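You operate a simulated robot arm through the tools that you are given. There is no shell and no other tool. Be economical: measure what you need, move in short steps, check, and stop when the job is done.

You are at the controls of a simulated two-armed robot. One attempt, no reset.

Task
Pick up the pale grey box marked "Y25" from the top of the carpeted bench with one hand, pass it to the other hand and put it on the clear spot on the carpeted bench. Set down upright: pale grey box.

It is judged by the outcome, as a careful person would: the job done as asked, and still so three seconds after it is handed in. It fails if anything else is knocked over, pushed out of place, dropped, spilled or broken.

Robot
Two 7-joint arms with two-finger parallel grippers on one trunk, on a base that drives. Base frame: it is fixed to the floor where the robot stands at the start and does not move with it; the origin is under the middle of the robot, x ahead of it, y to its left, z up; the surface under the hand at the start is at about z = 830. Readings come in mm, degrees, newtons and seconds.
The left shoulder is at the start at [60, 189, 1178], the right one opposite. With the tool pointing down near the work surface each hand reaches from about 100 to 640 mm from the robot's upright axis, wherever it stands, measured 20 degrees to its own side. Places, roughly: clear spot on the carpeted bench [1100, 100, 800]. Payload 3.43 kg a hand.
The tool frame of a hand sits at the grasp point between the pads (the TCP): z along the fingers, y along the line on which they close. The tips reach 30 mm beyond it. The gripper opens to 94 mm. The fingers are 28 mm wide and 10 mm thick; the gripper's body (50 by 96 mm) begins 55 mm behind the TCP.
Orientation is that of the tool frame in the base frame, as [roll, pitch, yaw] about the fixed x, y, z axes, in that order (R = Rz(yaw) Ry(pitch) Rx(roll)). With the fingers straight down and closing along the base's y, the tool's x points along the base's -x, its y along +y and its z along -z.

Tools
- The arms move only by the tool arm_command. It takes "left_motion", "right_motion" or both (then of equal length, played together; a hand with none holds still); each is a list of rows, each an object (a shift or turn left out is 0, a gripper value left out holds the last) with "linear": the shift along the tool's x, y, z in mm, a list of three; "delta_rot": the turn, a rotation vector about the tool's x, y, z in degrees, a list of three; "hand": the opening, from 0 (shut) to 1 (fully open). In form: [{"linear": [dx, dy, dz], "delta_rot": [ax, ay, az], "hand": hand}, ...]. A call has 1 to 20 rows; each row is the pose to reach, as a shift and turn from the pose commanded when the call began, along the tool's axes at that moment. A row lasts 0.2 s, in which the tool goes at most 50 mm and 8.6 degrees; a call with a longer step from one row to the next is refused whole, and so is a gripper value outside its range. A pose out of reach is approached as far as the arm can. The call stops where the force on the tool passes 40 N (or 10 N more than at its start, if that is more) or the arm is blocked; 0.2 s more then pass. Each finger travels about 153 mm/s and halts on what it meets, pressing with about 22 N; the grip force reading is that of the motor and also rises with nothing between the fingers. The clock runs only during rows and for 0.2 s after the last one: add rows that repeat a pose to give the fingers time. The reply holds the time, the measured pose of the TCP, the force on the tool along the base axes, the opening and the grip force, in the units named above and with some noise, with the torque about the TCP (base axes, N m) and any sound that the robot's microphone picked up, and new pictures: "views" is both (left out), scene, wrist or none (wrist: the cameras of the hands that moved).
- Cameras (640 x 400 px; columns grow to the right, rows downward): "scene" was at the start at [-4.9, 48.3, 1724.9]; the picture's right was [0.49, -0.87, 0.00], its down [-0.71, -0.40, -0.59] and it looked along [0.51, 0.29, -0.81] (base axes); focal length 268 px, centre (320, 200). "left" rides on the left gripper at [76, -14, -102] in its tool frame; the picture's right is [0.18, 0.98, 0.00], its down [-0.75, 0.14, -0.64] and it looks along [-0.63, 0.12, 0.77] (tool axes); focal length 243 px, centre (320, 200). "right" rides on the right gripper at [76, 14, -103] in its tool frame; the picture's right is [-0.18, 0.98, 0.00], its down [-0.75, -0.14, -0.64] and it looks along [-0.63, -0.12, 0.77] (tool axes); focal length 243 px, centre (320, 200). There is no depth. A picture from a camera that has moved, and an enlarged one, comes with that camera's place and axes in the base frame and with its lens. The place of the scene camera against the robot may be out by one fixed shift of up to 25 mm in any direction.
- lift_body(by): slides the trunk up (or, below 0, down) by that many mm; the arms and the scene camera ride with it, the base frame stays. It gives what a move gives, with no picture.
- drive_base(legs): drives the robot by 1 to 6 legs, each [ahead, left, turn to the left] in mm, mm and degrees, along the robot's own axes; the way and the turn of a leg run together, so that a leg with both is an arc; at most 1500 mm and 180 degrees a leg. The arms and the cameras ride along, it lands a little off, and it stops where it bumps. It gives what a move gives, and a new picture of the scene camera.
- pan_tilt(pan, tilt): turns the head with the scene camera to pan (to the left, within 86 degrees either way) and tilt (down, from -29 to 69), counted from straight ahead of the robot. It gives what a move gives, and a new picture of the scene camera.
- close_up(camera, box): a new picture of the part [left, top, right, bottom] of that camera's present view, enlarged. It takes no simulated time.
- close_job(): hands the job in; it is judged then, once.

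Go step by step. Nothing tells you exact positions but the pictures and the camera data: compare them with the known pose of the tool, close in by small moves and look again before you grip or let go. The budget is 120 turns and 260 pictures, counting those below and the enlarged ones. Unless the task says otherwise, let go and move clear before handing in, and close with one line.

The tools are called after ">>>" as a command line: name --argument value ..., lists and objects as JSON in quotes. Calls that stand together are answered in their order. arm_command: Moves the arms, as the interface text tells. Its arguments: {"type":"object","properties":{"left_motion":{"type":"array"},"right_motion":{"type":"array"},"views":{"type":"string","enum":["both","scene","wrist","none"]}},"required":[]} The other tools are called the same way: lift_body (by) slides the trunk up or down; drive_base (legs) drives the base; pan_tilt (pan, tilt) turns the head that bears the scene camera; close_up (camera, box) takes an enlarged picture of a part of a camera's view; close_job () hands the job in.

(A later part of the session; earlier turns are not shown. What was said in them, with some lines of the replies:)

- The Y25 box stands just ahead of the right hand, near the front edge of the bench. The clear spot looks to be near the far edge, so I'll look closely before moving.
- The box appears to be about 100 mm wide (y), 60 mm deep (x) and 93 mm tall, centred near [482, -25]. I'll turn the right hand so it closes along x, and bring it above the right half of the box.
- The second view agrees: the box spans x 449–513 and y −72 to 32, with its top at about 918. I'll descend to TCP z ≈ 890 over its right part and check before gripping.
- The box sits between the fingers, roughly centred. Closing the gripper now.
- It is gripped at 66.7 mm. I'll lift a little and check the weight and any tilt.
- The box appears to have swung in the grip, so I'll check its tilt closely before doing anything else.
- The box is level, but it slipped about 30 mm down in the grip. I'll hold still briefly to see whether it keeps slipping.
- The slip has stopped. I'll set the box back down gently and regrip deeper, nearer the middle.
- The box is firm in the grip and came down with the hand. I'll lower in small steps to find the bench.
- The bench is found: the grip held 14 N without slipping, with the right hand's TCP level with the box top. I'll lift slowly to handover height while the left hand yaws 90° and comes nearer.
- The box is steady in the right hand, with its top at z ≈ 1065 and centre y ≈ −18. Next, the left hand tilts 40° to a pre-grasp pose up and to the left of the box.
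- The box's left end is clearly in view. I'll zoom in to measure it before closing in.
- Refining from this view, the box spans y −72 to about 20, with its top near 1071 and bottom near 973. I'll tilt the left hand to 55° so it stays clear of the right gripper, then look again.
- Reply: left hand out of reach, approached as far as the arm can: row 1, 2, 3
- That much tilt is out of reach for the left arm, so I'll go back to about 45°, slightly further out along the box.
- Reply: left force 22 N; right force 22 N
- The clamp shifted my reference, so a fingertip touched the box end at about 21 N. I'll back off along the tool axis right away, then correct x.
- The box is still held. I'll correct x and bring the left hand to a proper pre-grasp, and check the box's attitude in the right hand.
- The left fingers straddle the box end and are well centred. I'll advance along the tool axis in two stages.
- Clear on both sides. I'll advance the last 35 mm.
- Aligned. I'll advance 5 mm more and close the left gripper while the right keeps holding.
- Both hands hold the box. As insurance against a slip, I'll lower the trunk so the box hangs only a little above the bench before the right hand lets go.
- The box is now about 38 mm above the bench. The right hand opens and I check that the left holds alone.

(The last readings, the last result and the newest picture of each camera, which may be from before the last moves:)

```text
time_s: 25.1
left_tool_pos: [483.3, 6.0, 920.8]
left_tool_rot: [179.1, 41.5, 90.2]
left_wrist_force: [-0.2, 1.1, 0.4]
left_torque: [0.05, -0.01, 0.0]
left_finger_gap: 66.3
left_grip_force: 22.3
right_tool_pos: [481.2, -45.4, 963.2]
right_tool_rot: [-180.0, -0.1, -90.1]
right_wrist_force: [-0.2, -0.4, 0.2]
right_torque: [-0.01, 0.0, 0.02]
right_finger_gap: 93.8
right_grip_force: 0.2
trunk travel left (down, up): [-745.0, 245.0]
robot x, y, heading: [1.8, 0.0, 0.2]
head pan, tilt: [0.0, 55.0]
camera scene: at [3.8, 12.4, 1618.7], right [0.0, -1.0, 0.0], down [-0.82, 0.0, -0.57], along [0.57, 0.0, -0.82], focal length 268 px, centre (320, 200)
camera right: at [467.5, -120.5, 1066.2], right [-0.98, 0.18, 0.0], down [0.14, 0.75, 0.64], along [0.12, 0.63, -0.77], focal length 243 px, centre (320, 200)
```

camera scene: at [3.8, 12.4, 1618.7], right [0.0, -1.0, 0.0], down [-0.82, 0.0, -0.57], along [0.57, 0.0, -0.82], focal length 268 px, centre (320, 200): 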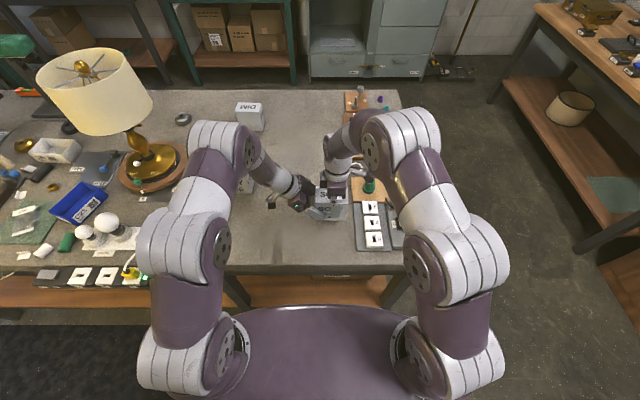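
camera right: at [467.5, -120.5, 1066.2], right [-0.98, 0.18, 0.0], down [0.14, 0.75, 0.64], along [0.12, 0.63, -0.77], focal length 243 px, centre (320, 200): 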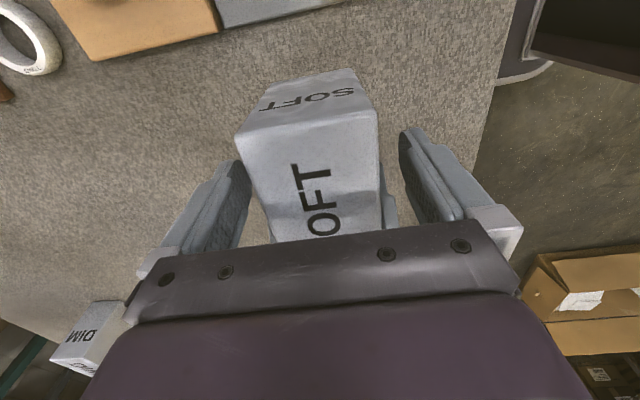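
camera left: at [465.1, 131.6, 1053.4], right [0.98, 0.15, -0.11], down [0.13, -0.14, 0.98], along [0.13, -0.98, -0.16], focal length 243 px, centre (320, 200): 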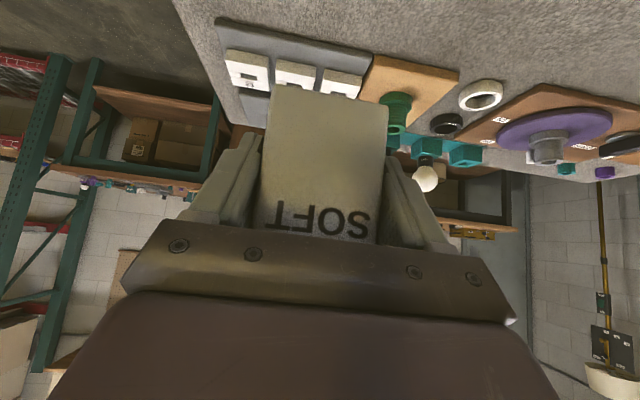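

The left hand holds the box alone. I'll withdraw the right hand straight up and then to the right.

>>> arm_command --right_motion '[{"linear": [0, 0, -20]}, {"linear": [0, 0, -50]}, {"linear": [0, 0, -90]}, {"linear": [0, 0, -130]}, {"linear": [30, 0, -150]}, {"linear": [70, 0, -150]}, {"linear": [110, 0, -150]}, {"linear": [150, 0, -150]}, {"linear": [150, 0, -150]}]' --views "both"

>>> close_up --camera "scene" --box '[240, 140, 400, 240]'

```text
time_s: 27.1
left_tool_pos: [482.3, 7.6, 921.1]
left_tool_rot: [179.3, 41.5, 90.2]
left_wrist_force: [-0.4, 0.1, 0.3]
left_torque: [0.05, 0.0, 0.01]
left_finger_gap: 66.4
left_grip_force: 22.3
right_tool_pos: [480.1, -195.4, 1108.0]
right_tool_rot: [-180.0, 0.0, -89.9]
right_wrist_force: [0.2, 0.3, 0.7]
right_torque: [-0.03, 0.03, -0.01]
right_finger_gap: 94.1
right_grip_force: 0.0
right hand out of reach, approached as far as the arm can: row 4, 5, 6, 7, 8, 9
trunk travel left (down, up): [-745.0, 245.0]
robot x, y, heading: [-1.2, 1.6, 0.1]
head pan, tilt: [0.0, 55.0]
camera scene: at [3.9, 13.6, 1618.7], right [0.0, -1.0, 0.0], down [-0.82, 0.0, -0.57], along [0.57, 0.0, -0.82], focal length 268 px, centre (320, 200)
camera right: at [465.6, -270.4, 1212.1], right [-0.98, 0.18, 0.0], down [0.14, 0.75, 0.64], along [0.12, 0.63, -0.77], focal length 243 px, centre (320, 200)
```

scene: 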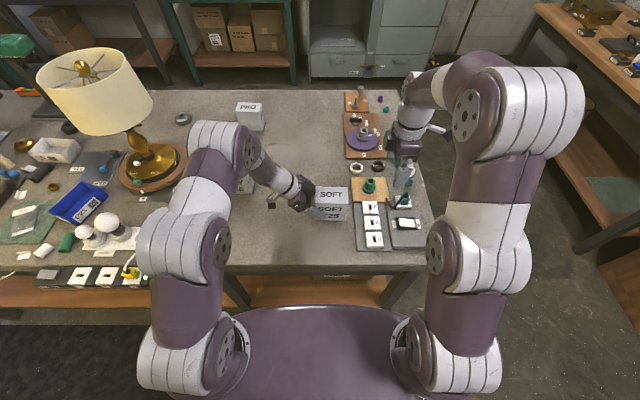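
right: 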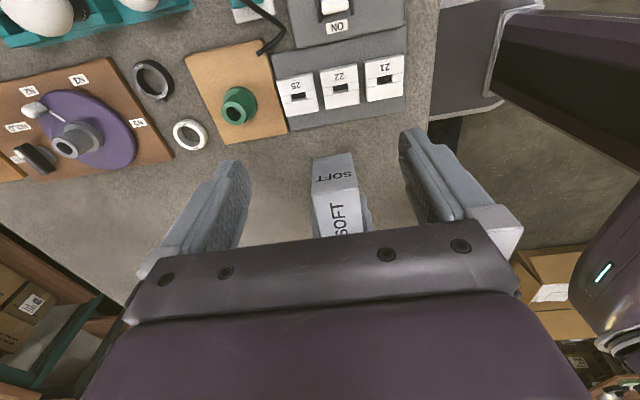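

```text
4.00 times, centred on (320, 190) of scene
camera zoom: at [3.9, 13.6, 1618.7], right [0.0, -1.0, 0.0], down [-0.82, 0.0, -0.57], along [0.57, 0.0, -0.82], focal length 1074 px, centre (320, 240)
```

zoom: 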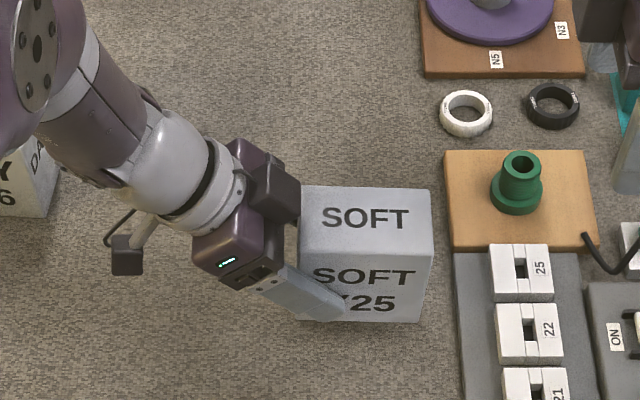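

The left hand holds the box upright. I'll raise the trunk, then drive around the bench's right end to the far side, beginning with a sideways move to the right.

>>> lift_body --by 220

>>> pan_tilt --pan -70 --tilt 40

```text
time_s: 29.4
left_tool_pos: [483.3, 6.8, 1142.0]
left_tool_rot: [179.3, 41.4, 90.3]
left_wrist_force: [0.3, 0.0, -2.1]
left_torque: [0.06, -0.01, 0.01]
left_finger_gap: 66.2
left_grip_force: 22.3
right_tool_pos: [479.7, -194.1, 1329.0]
right_tool_rot: [180.0, 0.0, -90.0]
right_wrist_force: [0.1, -0.7, -1.0]
right_torque: [-0.01, 0.03, 0.02]
right_finger_gap: 93.9
right_grip_force: 0.1
trunk travel left (down, up): [-965.0, 25.0]
robot x, y, heading: [1.6, 2.2, -0.0]
head pan, tilt: [0.0, 55.0]
```

```text
time_s: 30.8
left_tool_pos: [483.4, 7.1, 1142.1]
left_tool_rot: [179.1, 41.4, 90.2]
left_wrist_force: [0.3, 0.0, -1.3]
left_torque: [0.03, -0.01, 0.0]
left_finger_gap: 66.3
left_grip_force: 21.4
right_tool_pos: [479.3, -194.9, 1329.3]
right_tool_rot: [-180.0, 0.0, -90.0]
right_wrist_force: [0.1, 0.0, 0.5]
right_torque: [-0.01, -0.03, 0.01]
right_finger_gap: 93.7
right_grip_force: 0.0
trunk travel left (down, up): [-965.0, 25.0]
robot x, y, heading: [-2.2, 1.5, 0.1]
head pan, tilt: [-70.0, 40.0]
camera scene: at [-39.1, -67.5, 1859.4], right [-0.94, -0.34, 0.0], down [-0.22, 0.6, -0.77], along [0.26, -0.72, -0.64], focal length 268 px, centre (320, 200)
```

scene: 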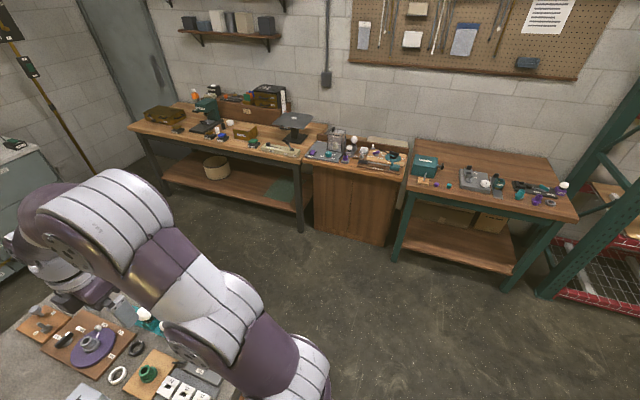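

The floor to the right is clear out to about y = −1650. I'll slide right 930 mm.

>>> drive_base --legs '[[0, -930, 0]]'

```text
time_s: 35.6
left_tool_pos: [485.2, -904.0, 1142.2]
left_tool_rot: [179.2, 41.5, 90.6]
left_wrist_force: [0.3, -0.4, -1.8]
left_torque: [0.06, 0.02, 0.02]
left_finger_gap: 66.0
left_grip_force: 22.4
right_tool_pos: [482.2, -1106.0, 1328.1]
right_tool_rot: [-180.0, -0.1, -89.6]
right_wrist_force: [0.2, -0.6, 0.1]
right_torque: [-0.03, 0.02, 0.0]
right_finger_gap: 94.4
right_grip_force: 0.1
trunk travel left (down, up): [-965.0, 25.0]
robot x, y, heading: [3.1, -915.0, 0.3]
head pan, tilt: [-70.0, 40.0]
camera scene: at [-36.2, -981.2, 1859.5], right [-0.94, -0.35, 0.0], down [-0.22, 0.6, -0.77], along [0.27, -0.72, -0.64], focal length 268 px, centre (320, 200)
```

scene: 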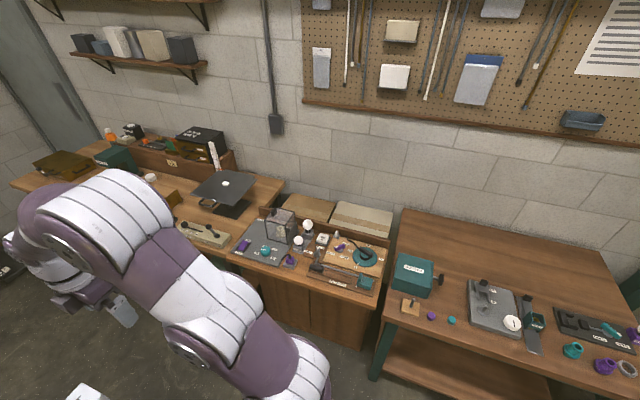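

I'll look ahead before driving forward along the bench's right end.

>>> pan_tilt --pan 15 --tilt 40

```text
time_s: 37.2
left_tool_pos: [484.5, -904.5, 1141.6]
left_tool_rot: [179.2, 41.4, 90.6]
left_wrist_force: [0.1, 0.6, -0.5]
left_torque: [0.09, -0.01, -0.02]
left_finger_gap: 66.3
left_grip_force: 22.0
right_tool_pos: [482.5, -1107.4, 1328.6]
right_tool_rot: [180.0, 0.1, -89.7]
right_wrist_force: [-0.4, -0.1, 0.7]
right_torque: [-0.04, -0.03, 0.0]
right_finger_gap: 94.0
right_grip_force: 0.1
trunk travel left (down, up): [-965.0, 25.0]
robot x, y, heading: [5.3, -914.6, 0.4]
head pan, tilt: [15.0, 40.0]
camera scene: at [16.3, -880.3, 1859.4], right [0.26, -0.96, 0.0], down [-0.62, -0.17, -0.77], along [0.74, 0.2, -0.64], focal length 268 px, centre (320, 200)
```

scene: 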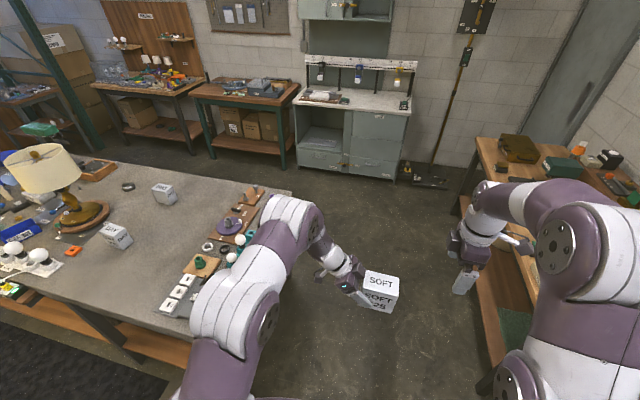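

The way ahead is clear. I'll drive forward past the bench's far edge.

>>> drive_base --legs '[[1500, 0, 0], [250, 0, 0]]'

```text
time_s: 46.2
left_tool_pos: [2262.8, -878.8, 1142.3]
left_tool_rot: [179.1, 41.6, 91.1]
left_wrist_force: [-0.8, 0.2, -1.1]
left_torque: [0.06, 0.02, 0.01]
left_finger_gap: 66.2
left_grip_force: 22.2
right_tool_pos: [2262.3, -1082.1, 1330.2]
right_tool_rot: [-179.9, 0.0, -89.0]
right_wrist_force: [0.5, -0.5, 0.4]
right_torque: [-0.02, 0.02, 0.01]
right_finger_gap: 93.7
right_grip_force: 0.1
trunk travel left (down, up): [-965.0, 25.0]
robot x, y, heading: [1780.4, -893.3, 1.1]
head pan, tilt: [15.0, 40.0]
camera scene: at [1792.7, -859.8, 1859.5], right [0.27, -0.96, 0.0], down [-0.62, -0.18, -0.77], along [0.74, 0.21, -0.64], focal length 268 px, centre (320, 200)
```

scene: 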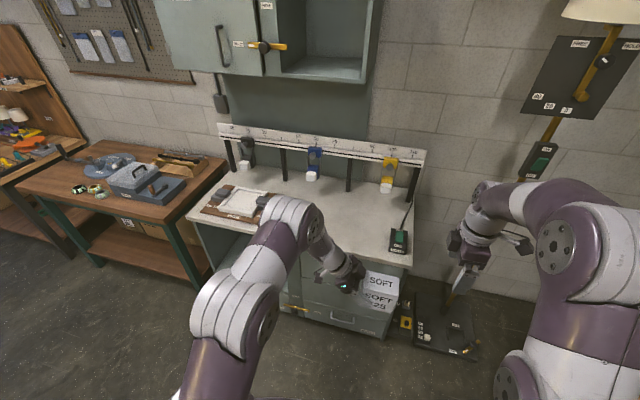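

There is room to turn, so I'll rotate to face back toward the bench.

>>> drive_base --legs '[[0, 0, 90], [0, 0, 89]]'

```text
time_s: 54.2
left_tool_pos: [1300.1, -891.0, 1140.7]
left_tool_rot: [179.4, 41.4, -91.0]
left_wrist_force: [0.0, 0.0, -1.9]
left_torque: [-0.02, 0.01, 0.0]
left_finger_gap: 66.3
left_grip_force: 22.2
right_tool_pos: [1306.9, -689.1, 1329.3]
right_tool_rot: [-179.9, 0.0, 88.8]
right_wrist_force: [0.2, 0.4, 0.6]
right_torque: [0.04, -0.01, 0.0]
right_finger_gap: 94.1
right_grip_force: 0.1
trunk travel left (down, up): [-965.0, 25.0]
robot x, y, heading: [1779.8, -889.8, 178.7]
head pan, tilt: [15.0, 40.0]
camera scene: at [1750.5, -903.3, 1859.4], right [-0.24, 0.97, 0.0], down [0.62, 0.15, -0.77], along [-0.74, -0.18, -0.64], focal length 268 px, centre (320, 200)
```

scene: 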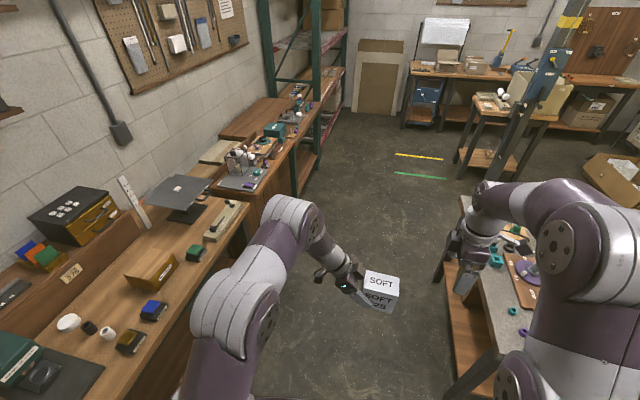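

I'm now facing the bench from its far side. I'll slide to the robot's right, toward the clear spot, still standing back.

>>> drive_base --legs '[[0, -970, 1.3]]'

>>> pan_tilt --pan 0 --tilt 50

```text
time_s: 59.2
left_tool_pos: [1318.1, 81.3, 1140.7]
left_tool_rot: [179.3, 41.6, -90.7]
left_wrist_force: [-0.6, -0.6, -1.0]
left_torque: [-0.05, 0.03, 0.01]
left_finger_gap: 66.3
left_grip_force: 22.6
right_tool_pos: [1324.1, 283.5, 1329.5]
right_tool_rot: [-179.9, 0.0, 89.2]
right_wrist_force: [-0.8, -0.4, -0.9]
right_torque: [-0.02, 0.0, 0.02]
right_finger_gap: 93.9
right_grip_force: 0.1
trunk travel left (down, up): [-965.0, 25.0]
robot x, y, heading: [1801.7, 81.4, 179.1]
head pan, tilt: [15.0, 40.0]
camera scene: at [1768.1, 72.0, 1859.4], right [-0.24, 0.97, 0.0], down [0.62, 0.16, -0.77], along [-0.74, -0.19, -0.64], focal length 268 px, centre (320, 200)
```

scene: 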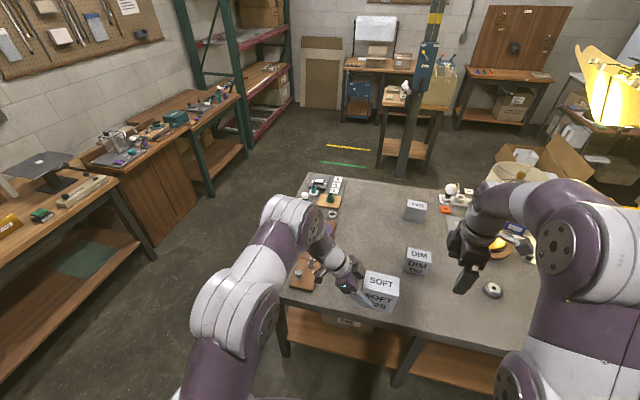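

```text
time_s: 60.0
left_tool_pos: [1316.3, 82.9, 1141.2]
left_tool_rot: [179.3, 41.3, -90.7]
left_wrist_force: [0.6, 1.1, -1.9]
left_torque: [-0.05, 0.01, -0.03]
left_finger_gap: 65.8
left_grip_force: 21.9
right_tool_pos: [1323.9, 285.4, 1328.6]
right_tool_rot: [-180.0, 0.0, 89.3]
right_wrist_force: [0.6, 0.9, -0.2]
right_torque: [-0.04, -0.02, 0.03]
right_finger_gap: 94.1
right_grip_force: 0.1
trunk travel left (down, up): [-965.0, 25.0]
robot x, y, heading: [1801.8, 79.0, 179.2]
head pan, tilt: [0.0, 50.0]
camera scene: at [1773.6, 95.4, 1845.3], right [0.01, 1.0, 0.0], down [0.77, -0.01, -0.64], along [-0.64, 0.01, -0.77], focal length 268 px, centre (320, 200)
```

scene: 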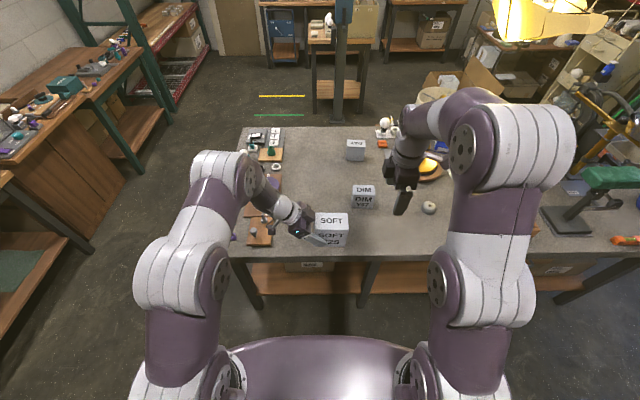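

The clear spot lies right ahead: the bench is open between the bolt panel (y < −120) and the DIM box (y > 244). I'll drive forward about 215 mm to bring the box over [1100, 110].

>>> drive_base --legs '[[216, 8, 0.6]]'

```text
time_s: 61.7
left_tool_pos: [1112.1, 71.2, 1142.6]
left_tool_rot: [179.1, 41.4, -90.2]
left_wrist_force: [0.9, -0.3, -1.8]
left_torque: [-0.07, 0.0, 0.0]
left_finger_gap: 66.0
left_grip_force: 21.7
right_tool_pos: [1116.0, 272.7, 1331.1]
right_tool_rot: [-179.8, 0.0, 89.8]
right_wrist_force: [-0.6, 0.2, 1.0]
right_torque: [-0.01, 0.02, -0.01]
right_finger_gap: 94.1
right_grip_force: 0.0
trunk travel left (down, up): [-965.0, 25.0]
robot x, y, heading: [1589.1, 74.9, 179.8]
head pan, tilt: [0.0, 50.0]
camera scene: at [1569.7, 88.6, 1845.3], right [0.0, 1.0, 0.0], down [0.76, 0.0, -0.64], along [-0.64, 0.0, -0.76], focal length 268 px, centre (320, 200)
```

scene: 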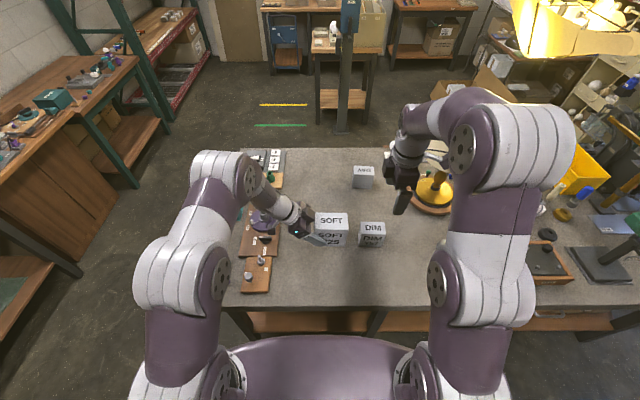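

The box is centred over about [1112, 104]. I'll lower the trunk most of the way and take a close look.

>>> lift_body --by -215

>>> arm_command --left_motion '[{"linear": [0, 6, 0]}, {"linear": [0, 12, 0]}, {"linear": [0, 12, 0]}]'

>>> close_up --camera "scene" --box '[220, 160, 420, 300]'

```text
time_s: 64.0
left_tool_pos: [1109.7, 70.8, 927.0]
left_tool_rot: [179.3, 41.5, -90.0]
left_wrist_force: [0.0, -0.5, -1.0]
left_torque: [-0.09, 0.01, 0.01]
left_finger_gap: 65.7
left_grip_force: 22.2
right_tool_pos: [1112.9, 273.1, 1113.0]
right_tool_rot: [179.9, 0.1, 89.8]
right_wrist_force: [-0.3, 1.1, -0.5]
right_torque: [0.0, -0.03, 0.0]
right_finger_gap: 94.1
right_grip_force: 0.0
trunk travel left (down, up): [-750.0, 240.0]
robot x, y, heading: [1589.4, 75.5, 179.7]
head pan, tilt: [0.0, 50.0]
```

```text
time_s: 64.8
left_tool_pos: [1097.4, 69.8, 927.3]
left_tool_rot: [179.3, 41.5, -90.0]
left_wrist_force: [0.0, -0.1, -1.5]
left_torque: [-0.06, 0.03, 0.02]
left_finger_gap: 66.1
left_grip_force: 22.0
right_tool_pos: [1112.2, 273.1, 1114.5]
right_tool_rot: [179.9, 0.0, 89.8]
right_wrist_force: [0.5, 0.5, -0.2]
right_torque: [0.05, 0.0, 0.02]
right_finger_gap: 94.0
right_grip_force: 0.0
trunk travel left (down, up): [-750.0, 240.0]
robot x, y, heading: [1589.2, 76.1, 179.8]
head pan, tilt: [0.0, 50.0]
camera scene: at [1565.0, 88.5, 1630.2], right [0.0, 1.0, 0.0], down [0.77, 0.0, -0.64], along [-0.64, 0.0, -0.77], focal length 268 px, centre (320, 200)
camera left: at [1111.6, -54.7, 953.9], right [-0.98, -0.15, -0.11], down [-0.13, 0.14, 0.98], along [-0.13, 0.98, -0.16], focal length 243 px, centre (320, 200)
```

scene: 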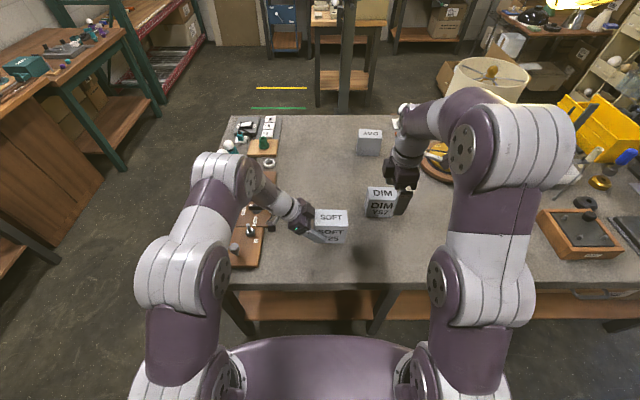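
left: 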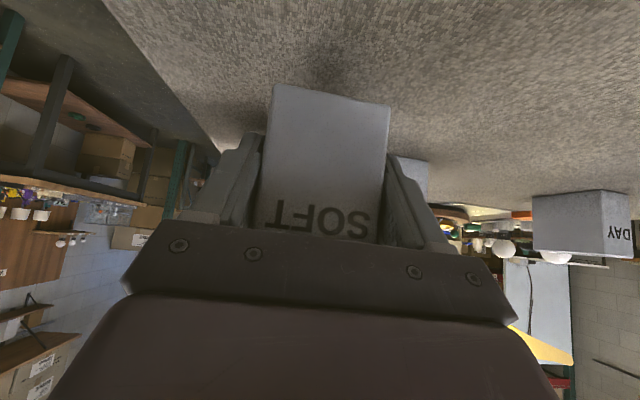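

```text
2.86 times, centred on (320, 230) of scene
camera zoom: at [1565.0, 88.5, 1630.2], right [0.0, 1.0, 0.0], down [0.77, 0.0, -0.64], along [-0.64, 0.0, -0.77], focal length 767 px, centre (320, 114)
```

zoom: 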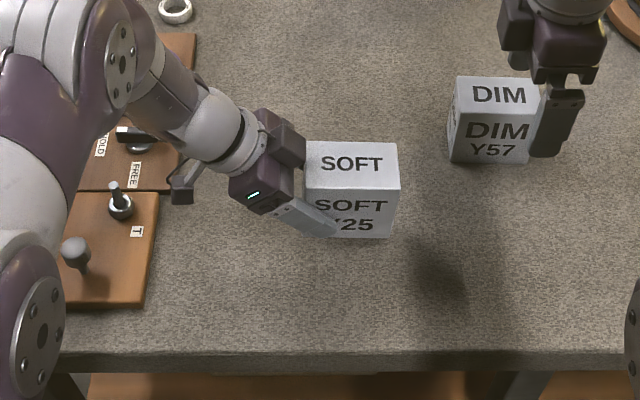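

The gripper's camera arm clears the bolts by about 70 mm. I'll lower with the arm to a few millimetres above the expected contact.

>>> arm_command --left_motion '[{"linear": [6.6, 0, 7.5]}, {"linear": [13.2, 0, 15]}, {"linear": [19.8, 0, 22.5]}, {"linear": [23.8, 0, 27]}, {"linear": [23.8, 0, 27]}]' --views "wrist"

>>> close_up --camera "scene" --box '[240, 170, 400, 270]'

```text
time_s: 66.0
left_tool_pos: [1095.7, 70.7, 890.5]
left_tool_rot: [179.2, 41.4, -89.9]
left_wrist_force: [-0.5, 0.1, -1.7]
left_torque: [-0.07, 0.02, -0.02]
left_finger_gap: 66.1
left_grip_force: 22.2
right_tool_pos: [1112.9, 273.3, 1114.5]
right_tool_rot: [180.0, 0.0, 89.8]
right_wrist_force: [-0.4, -0.6, -0.6]
right_torque: [0.0, 0.0, 0.0]
right_finger_gap: 94.1
right_grip_force: 0.1
trunk travel left (down, up): [-750.0, 240.0]
robot x, y, heading: [1592.3, 77.7, 179.7]
head pan, tilt: [0.0, 50.0]
camera left: at [1110.7, -54.0, 917.2], right [-0.98, -0.15, -0.11], down [-0.13, 0.14, 0.98], along [-0.13, 0.98, -0.16], focal length 243 px, centre (320, 200)
```

left: 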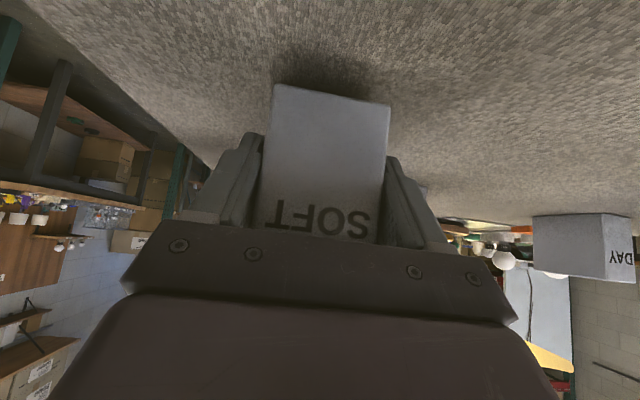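

```text
4.00 times, centred on (320, 220) of scene
camera zoom: at [1565.0, 88.5, 1630.2], right [0.0, 1.0, 0.0], down [0.77, 0.0, -0.64], along [-0.64, 0.0, -0.77], focal length 1074 px, centre (320, 120)
```

zoom: 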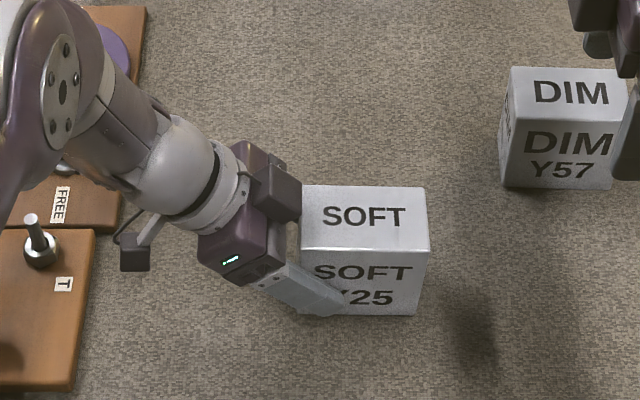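

Still just above the bench. I'll go down in fine steps, watching the force.

>>> arm_command --left_motion '[{"linear": [1.3, 0, 1.5]}, {"linear": [2.6, 0, 3]}, {"linear": [4, 0, 4.5]}, {"linear": [4, 0, 4.5]}]' --views "none"

```text
time_s: 67.0
left_tool_pos: [1097.2, 71.2, 885.7]
left_tool_rot: [179.2, 41.4, -90.0]
left_wrist_force: [0.1, -0.4, -1.9]
left_torque: [-0.06, -0.02, 0.04]
left_finger_gap: 66.0
left_grip_force: 21.9
right_tool_pos: [1112.9, 271.7, 1113.9]
right_tool_rot: [-180.0, -0.1, 89.9]
right_wrist_force: [0.9, 0.6, 0.3]
right_torque: [-0.02, 0.04, 0.03]
right_finger_gap: 93.7
right_grip_force: 0.1
trunk travel left (down, up): [-750.0, 240.0]
robot x, y, heading: [1595.9, 73.1, 180.1]
head pan, tilt: [0.0, 50.0]
```

>>> arm_command --left_motion '[{"linear": [1.3, 0, 1.5]}, {"linear": [2.6, 0, 3]}, {"linear": [2.6, 0, 3]}]' --views "wrist"

```text
time_s: 67.8
left_tool_pos: [1095.3, 69.8, 881.8]
left_tool_rot: [179.2, 41.5, -90.0]
left_wrist_force: [-0.5, -2.1, 7.4]
left_torque: [0.7, -0.25, 0.02]
left_finger_gap: 66.3
left_grip_force: 22.0
right_tool_pos: [1114.5, 274.0, 1114.3]
right_tool_rot: [-179.8, 0.0, 89.7]
right_wrist_force: [-0.6, -0.3, 0.7]
right_torque: [0.01, 0.02, -0.01]
right_finger_gap: 93.9
right_grip_force: 0.1
trunk travel left (down, up): [-750.0, 240.0]
robot x, y, heading: [1589.8, 73.0, 179.8]
head pan, tilt: [0.0, 50.0]
camera left: at [1110.7, -54.9, 908.6], right [-0.98, -0.15, -0.11], down [-0.13, 0.14, 0.98], along [-0.13, 0.98, -0.15], focal length 243 px, centre (320, 200)
```

left: 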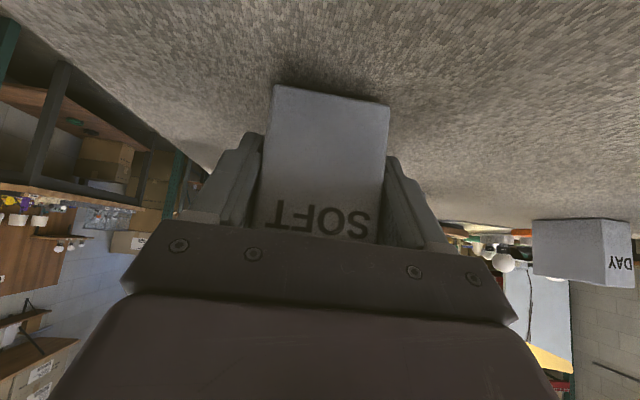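

The far edge of the box has touched; it is tilted by only a couple of degrees. I'll ease it flat with a slight turn and press, then recheck the force.

>>> arm_command --left_motion '[{"linear": [0.7, 0, 0.8], "delta_rot": [0, -1, 0]}, {"linear": [1.3, 0, 1.5], "delta_rot": [0, -2, 0]}, {"linear": [1.3, 0, 1.5], "delta_rot": [0, -2, 0]}]' --views "wrist"

```text
time_s: 68.5
left_tool_pos: [1096.3, 69.4, 878.9]
left_tool_rot: [179.1, 43.5, -90.0]
left_wrist_force: [-1.2, -3.3, 6.3]
left_torque: [0.46, -0.18, 0.03]
left_finger_gap: 66.2
left_grip_force: 22.2
right_tool_pos: [1113.1, 271.6, 1114.8]
right_tool_rot: [-179.9, 0.0, 89.7]
right_wrist_force: [-1.3, -0.2, 0.1]
right_torque: [0.02, 0.02, 0.01]
right_finger_gap: 93.7
right_grip_force: 0.1
trunk travel left (down, up): [-750.0, 240.0]
robot x, y, heading: [1593.0, 78.5, 179.6]
head pan, tilt: [0.0, 50.0]
camera left: at [1110.9, -56.1, 901.0], right [-0.98, -0.14, -0.12], down [-0.13, 0.1, 0.99], along [-0.13, 0.98, -0.12], focal length 243 px, centre (320, 200)
```

left: 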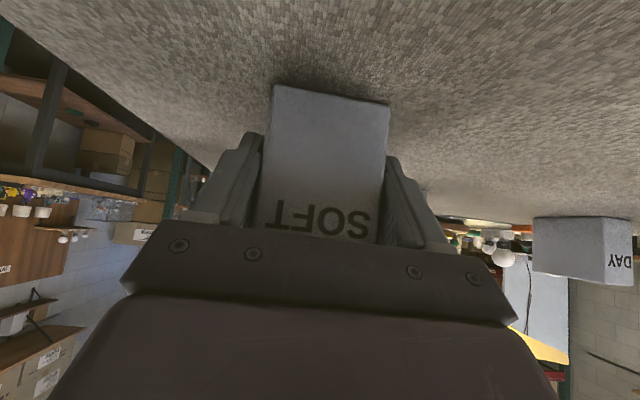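

>>> arm_command --left_motion '[{"linear": [0.7, 0, 0.8], "delta_rot": [0, -0.7, 0]}, {"linear": [1.3, 0, 1.5], "delta_rot": [0, -1.5, 0]}, {"linear": [1.3, 0, 1.5], "delta_rot": [0, -1.5, 0]}]' --views "wrist"

>>> close_up --camera "scene" --box '[260, 180, 400, 270]'

```text
time_s: 69.3
left_tool_pos: [1096.4, 70.5, 877.8]
left_tool_rot: [179.0, 45.0, -90.2]
left_wrist_force: [-0.8, -6.5, 14.1]
left_torque: [-0.51, -0.41, -0.21]
left_finger_gap: 66.3
left_grip_force: 21.2
right_tool_pos: [1113.6, 272.5, 1114.4]
right_tool_rot: [-179.8, 0.0, 89.8]
right_wrist_force: [-0.2, -0.5, -0.7]
right_torque: [-0.01, 0.01, -0.02]
right_finger_gap: 94.0
right_grip_force: 0.0
trunk travel left (down, up): [-750.0, 240.0]
robot x, y, heading: [1591.0, 79.0, 179.8]
head pan, tilt: [0.0, 50.0]
camera left: at [1111.1, -56.4, 896.9], right [-0.98, -0.14, -0.12], down [-0.13, 0.08, 0.99], along [-0.13, 0.99, -0.09], focal length 243 px, centre (320, 200)
```

left: 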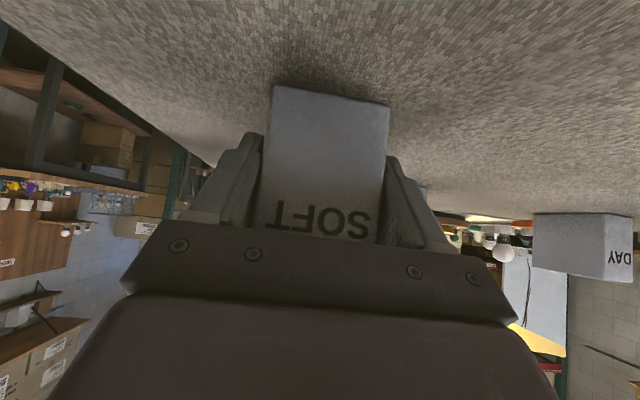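

```text
4.44 times, centred on (330, 225) of scene
camera zoom: at [1566.6, 87.4, 1630.3], right [0.0, 1.0, 0.0], down [0.77, 0.0, -0.64], along [-0.64, 0.0, -0.77], focal length 1193 px, centre (276, 89)
```

zoom: 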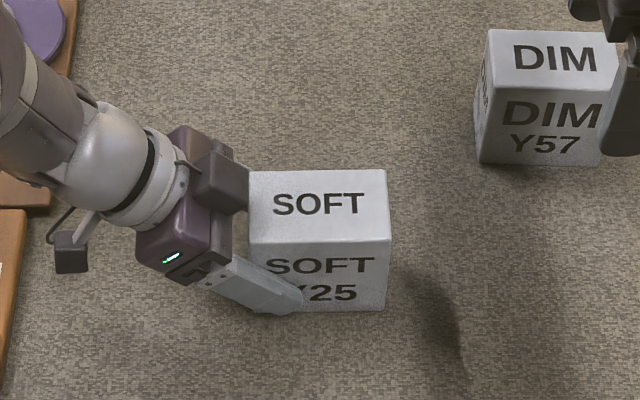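

The box is flat on the bench now. I'll ease the pressure and open the left hand.

>>> arm_command --left_motion '[{"linear": [-0.6, 0, -0.6]}, {"linear": [-0.6, 0, -0.6], "hand": 0.8}, {"linear": [-0.6, 0, -0.6], "hand": 1}, {"linear": [-0.6, 0, -0.6], "hand": 1}]' --views "wrist"

>>> close_up --camera "scene" --box '[260, 180, 400, 270]'

```text
time_s: 70.3
left_tool_pos: [1095.8, 71.5, 877.7]
left_tool_rot: [179.2, 44.9, -89.9]
left_wrist_force: [0.1, -0.1, 0.3]
left_torque: [0.03, 0.0, -0.02]
left_finger_gap: 94.0
left_grip_force: 0.0
right_tool_pos: [1112.3, 272.6, 1113.6]
right_tool_rot: [-180.0, 0.0, 89.8]
right_wrist_force: [-0.6, 0.3, -1.5]
right_torque: [0.01, 0.02, -0.02]
right_finger_gap: 94.1
right_grip_force: 0.1
trunk travel left (down, up): [-750.0, 240.0]
robot x, y, heading: [1592.0, 75.4, 179.7]
head pan, tilt: [0.0, 50.0]
camera left: at [1110.4, -55.3, 896.6], right [-0.98, -0.14, -0.12], down [-0.13, 0.08, 0.99], along [-0.13, 0.99, -0.1], focal length 243 px, centre (320, 200)
```

left: 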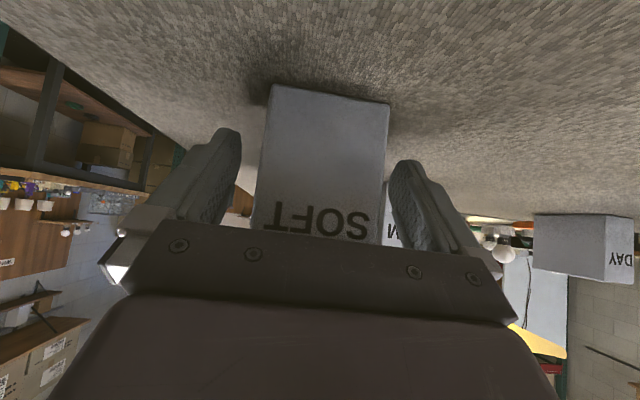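

```text
4.44 times, centred on (330, 225) of scene
camera zoom: at [1564.9, 88.7, 1630.2], right [0.0, 1.0, 0.0], down [0.77, 0.0, -0.64], along [-0.64, 0.0, -0.77], focal length 1193 px, centre (276, 89)
```

zoom: 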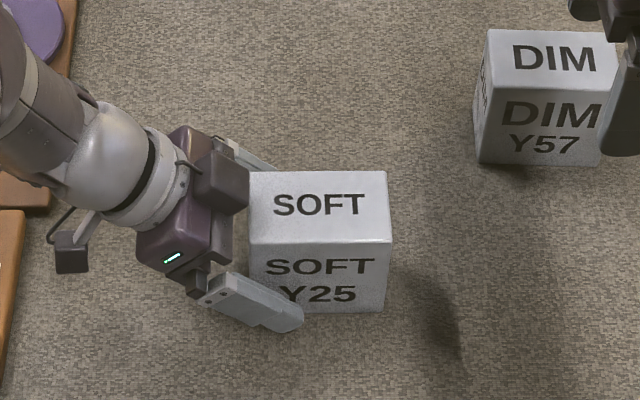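

The box is released and standing. I'll retract the left hand along its axis, up and away.

>>> arm_command --left_motion '[{"linear": [0, 0, -15]}, {"linear": [0, 0, -35]}, {"linear": [0, 0, -60]}, {"linear": [-20, 0, -90]}, {"linear": [-50, 0, -120]}, {"linear": [-80, 0, -140]}, {"linear": [-80, 0, -140]}]' --views "both"

>>> close_up --camera "scene" --box '[240, 140, 420, 270]'

```text
time_s: 72.0
left_tool_pos: [1098.1, 29.0, 1032.7]
left_tool_rot: [179.4, 44.9, -90.0]
left_wrist_force: [0.6, -1.1, -0.4]
left_torque: [-0.01, 0.03, -0.02]
left_finger_gap: 94.0
left_grip_force: 0.1
right_tool_pos: [1111.5, 273.5, 1114.4]
right_tool_rot: [-180.0, 0.0, 89.8]
right_wrist_force: [-0.3, -0.5, 1.1]
right_torque: [0.0, -0.01, 0.0]
right_finger_gap: 94.3
right_grip_force: 0.1
trunk travel left (down, up): [-750.0, 240.0]
robot x, y, heading: [1593.9, 77.7, 179.6]
head pan, tilt: [0.0, 50.0]
camera scene: at [1565.0, 88.2, 1630.2], right [0.0, 1.0, 0.0], down [0.77, 0.0, -0.64], along [-0.64, 0.0, -0.77], focal length 268 px, centre (320, 200)
camera left: at [1112.5, -97.3, 1051.1], right [-0.98, -0.14, -0.12], down [-0.13, 0.08, 0.99], along [-0.13, 0.99, -0.1], focal length 243 px, centre (320, 200)
```

scene: 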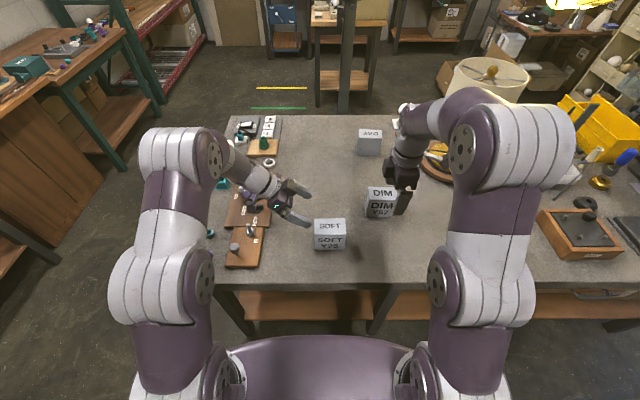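
left: 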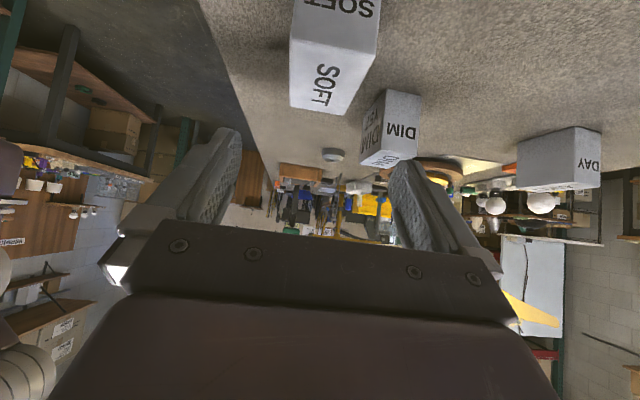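

```text
3.08 times, centred on (330, 205) of scene
camera zoom: at [1565.0, 88.2, 1630.2], right [0.0, 1.0, 0.0], down [0.77, 0.0, -0.64], along [-0.64, 0.0, -0.77], focal length 826 px, centre (289, 185)
```

zoom: 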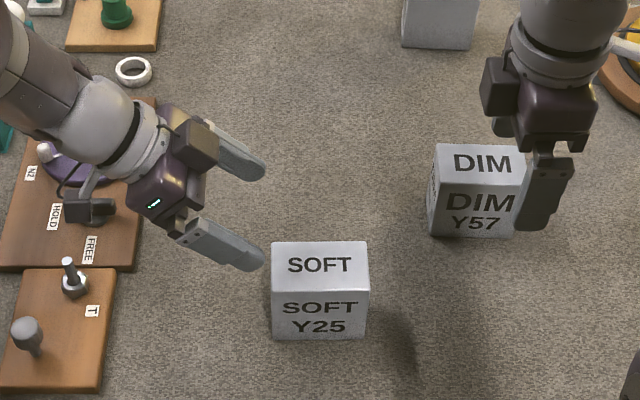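

The Y25 box stands upright on the clear spot, both hands are clear of it, and nothing else was disturbed. Handing in.

>>> close_job

```text
The job is handed in.
```

The Y25 box was picked up with the right hand, passed to the left, and set upright on the clear spot at about [1097, 103]; the job is handed in.
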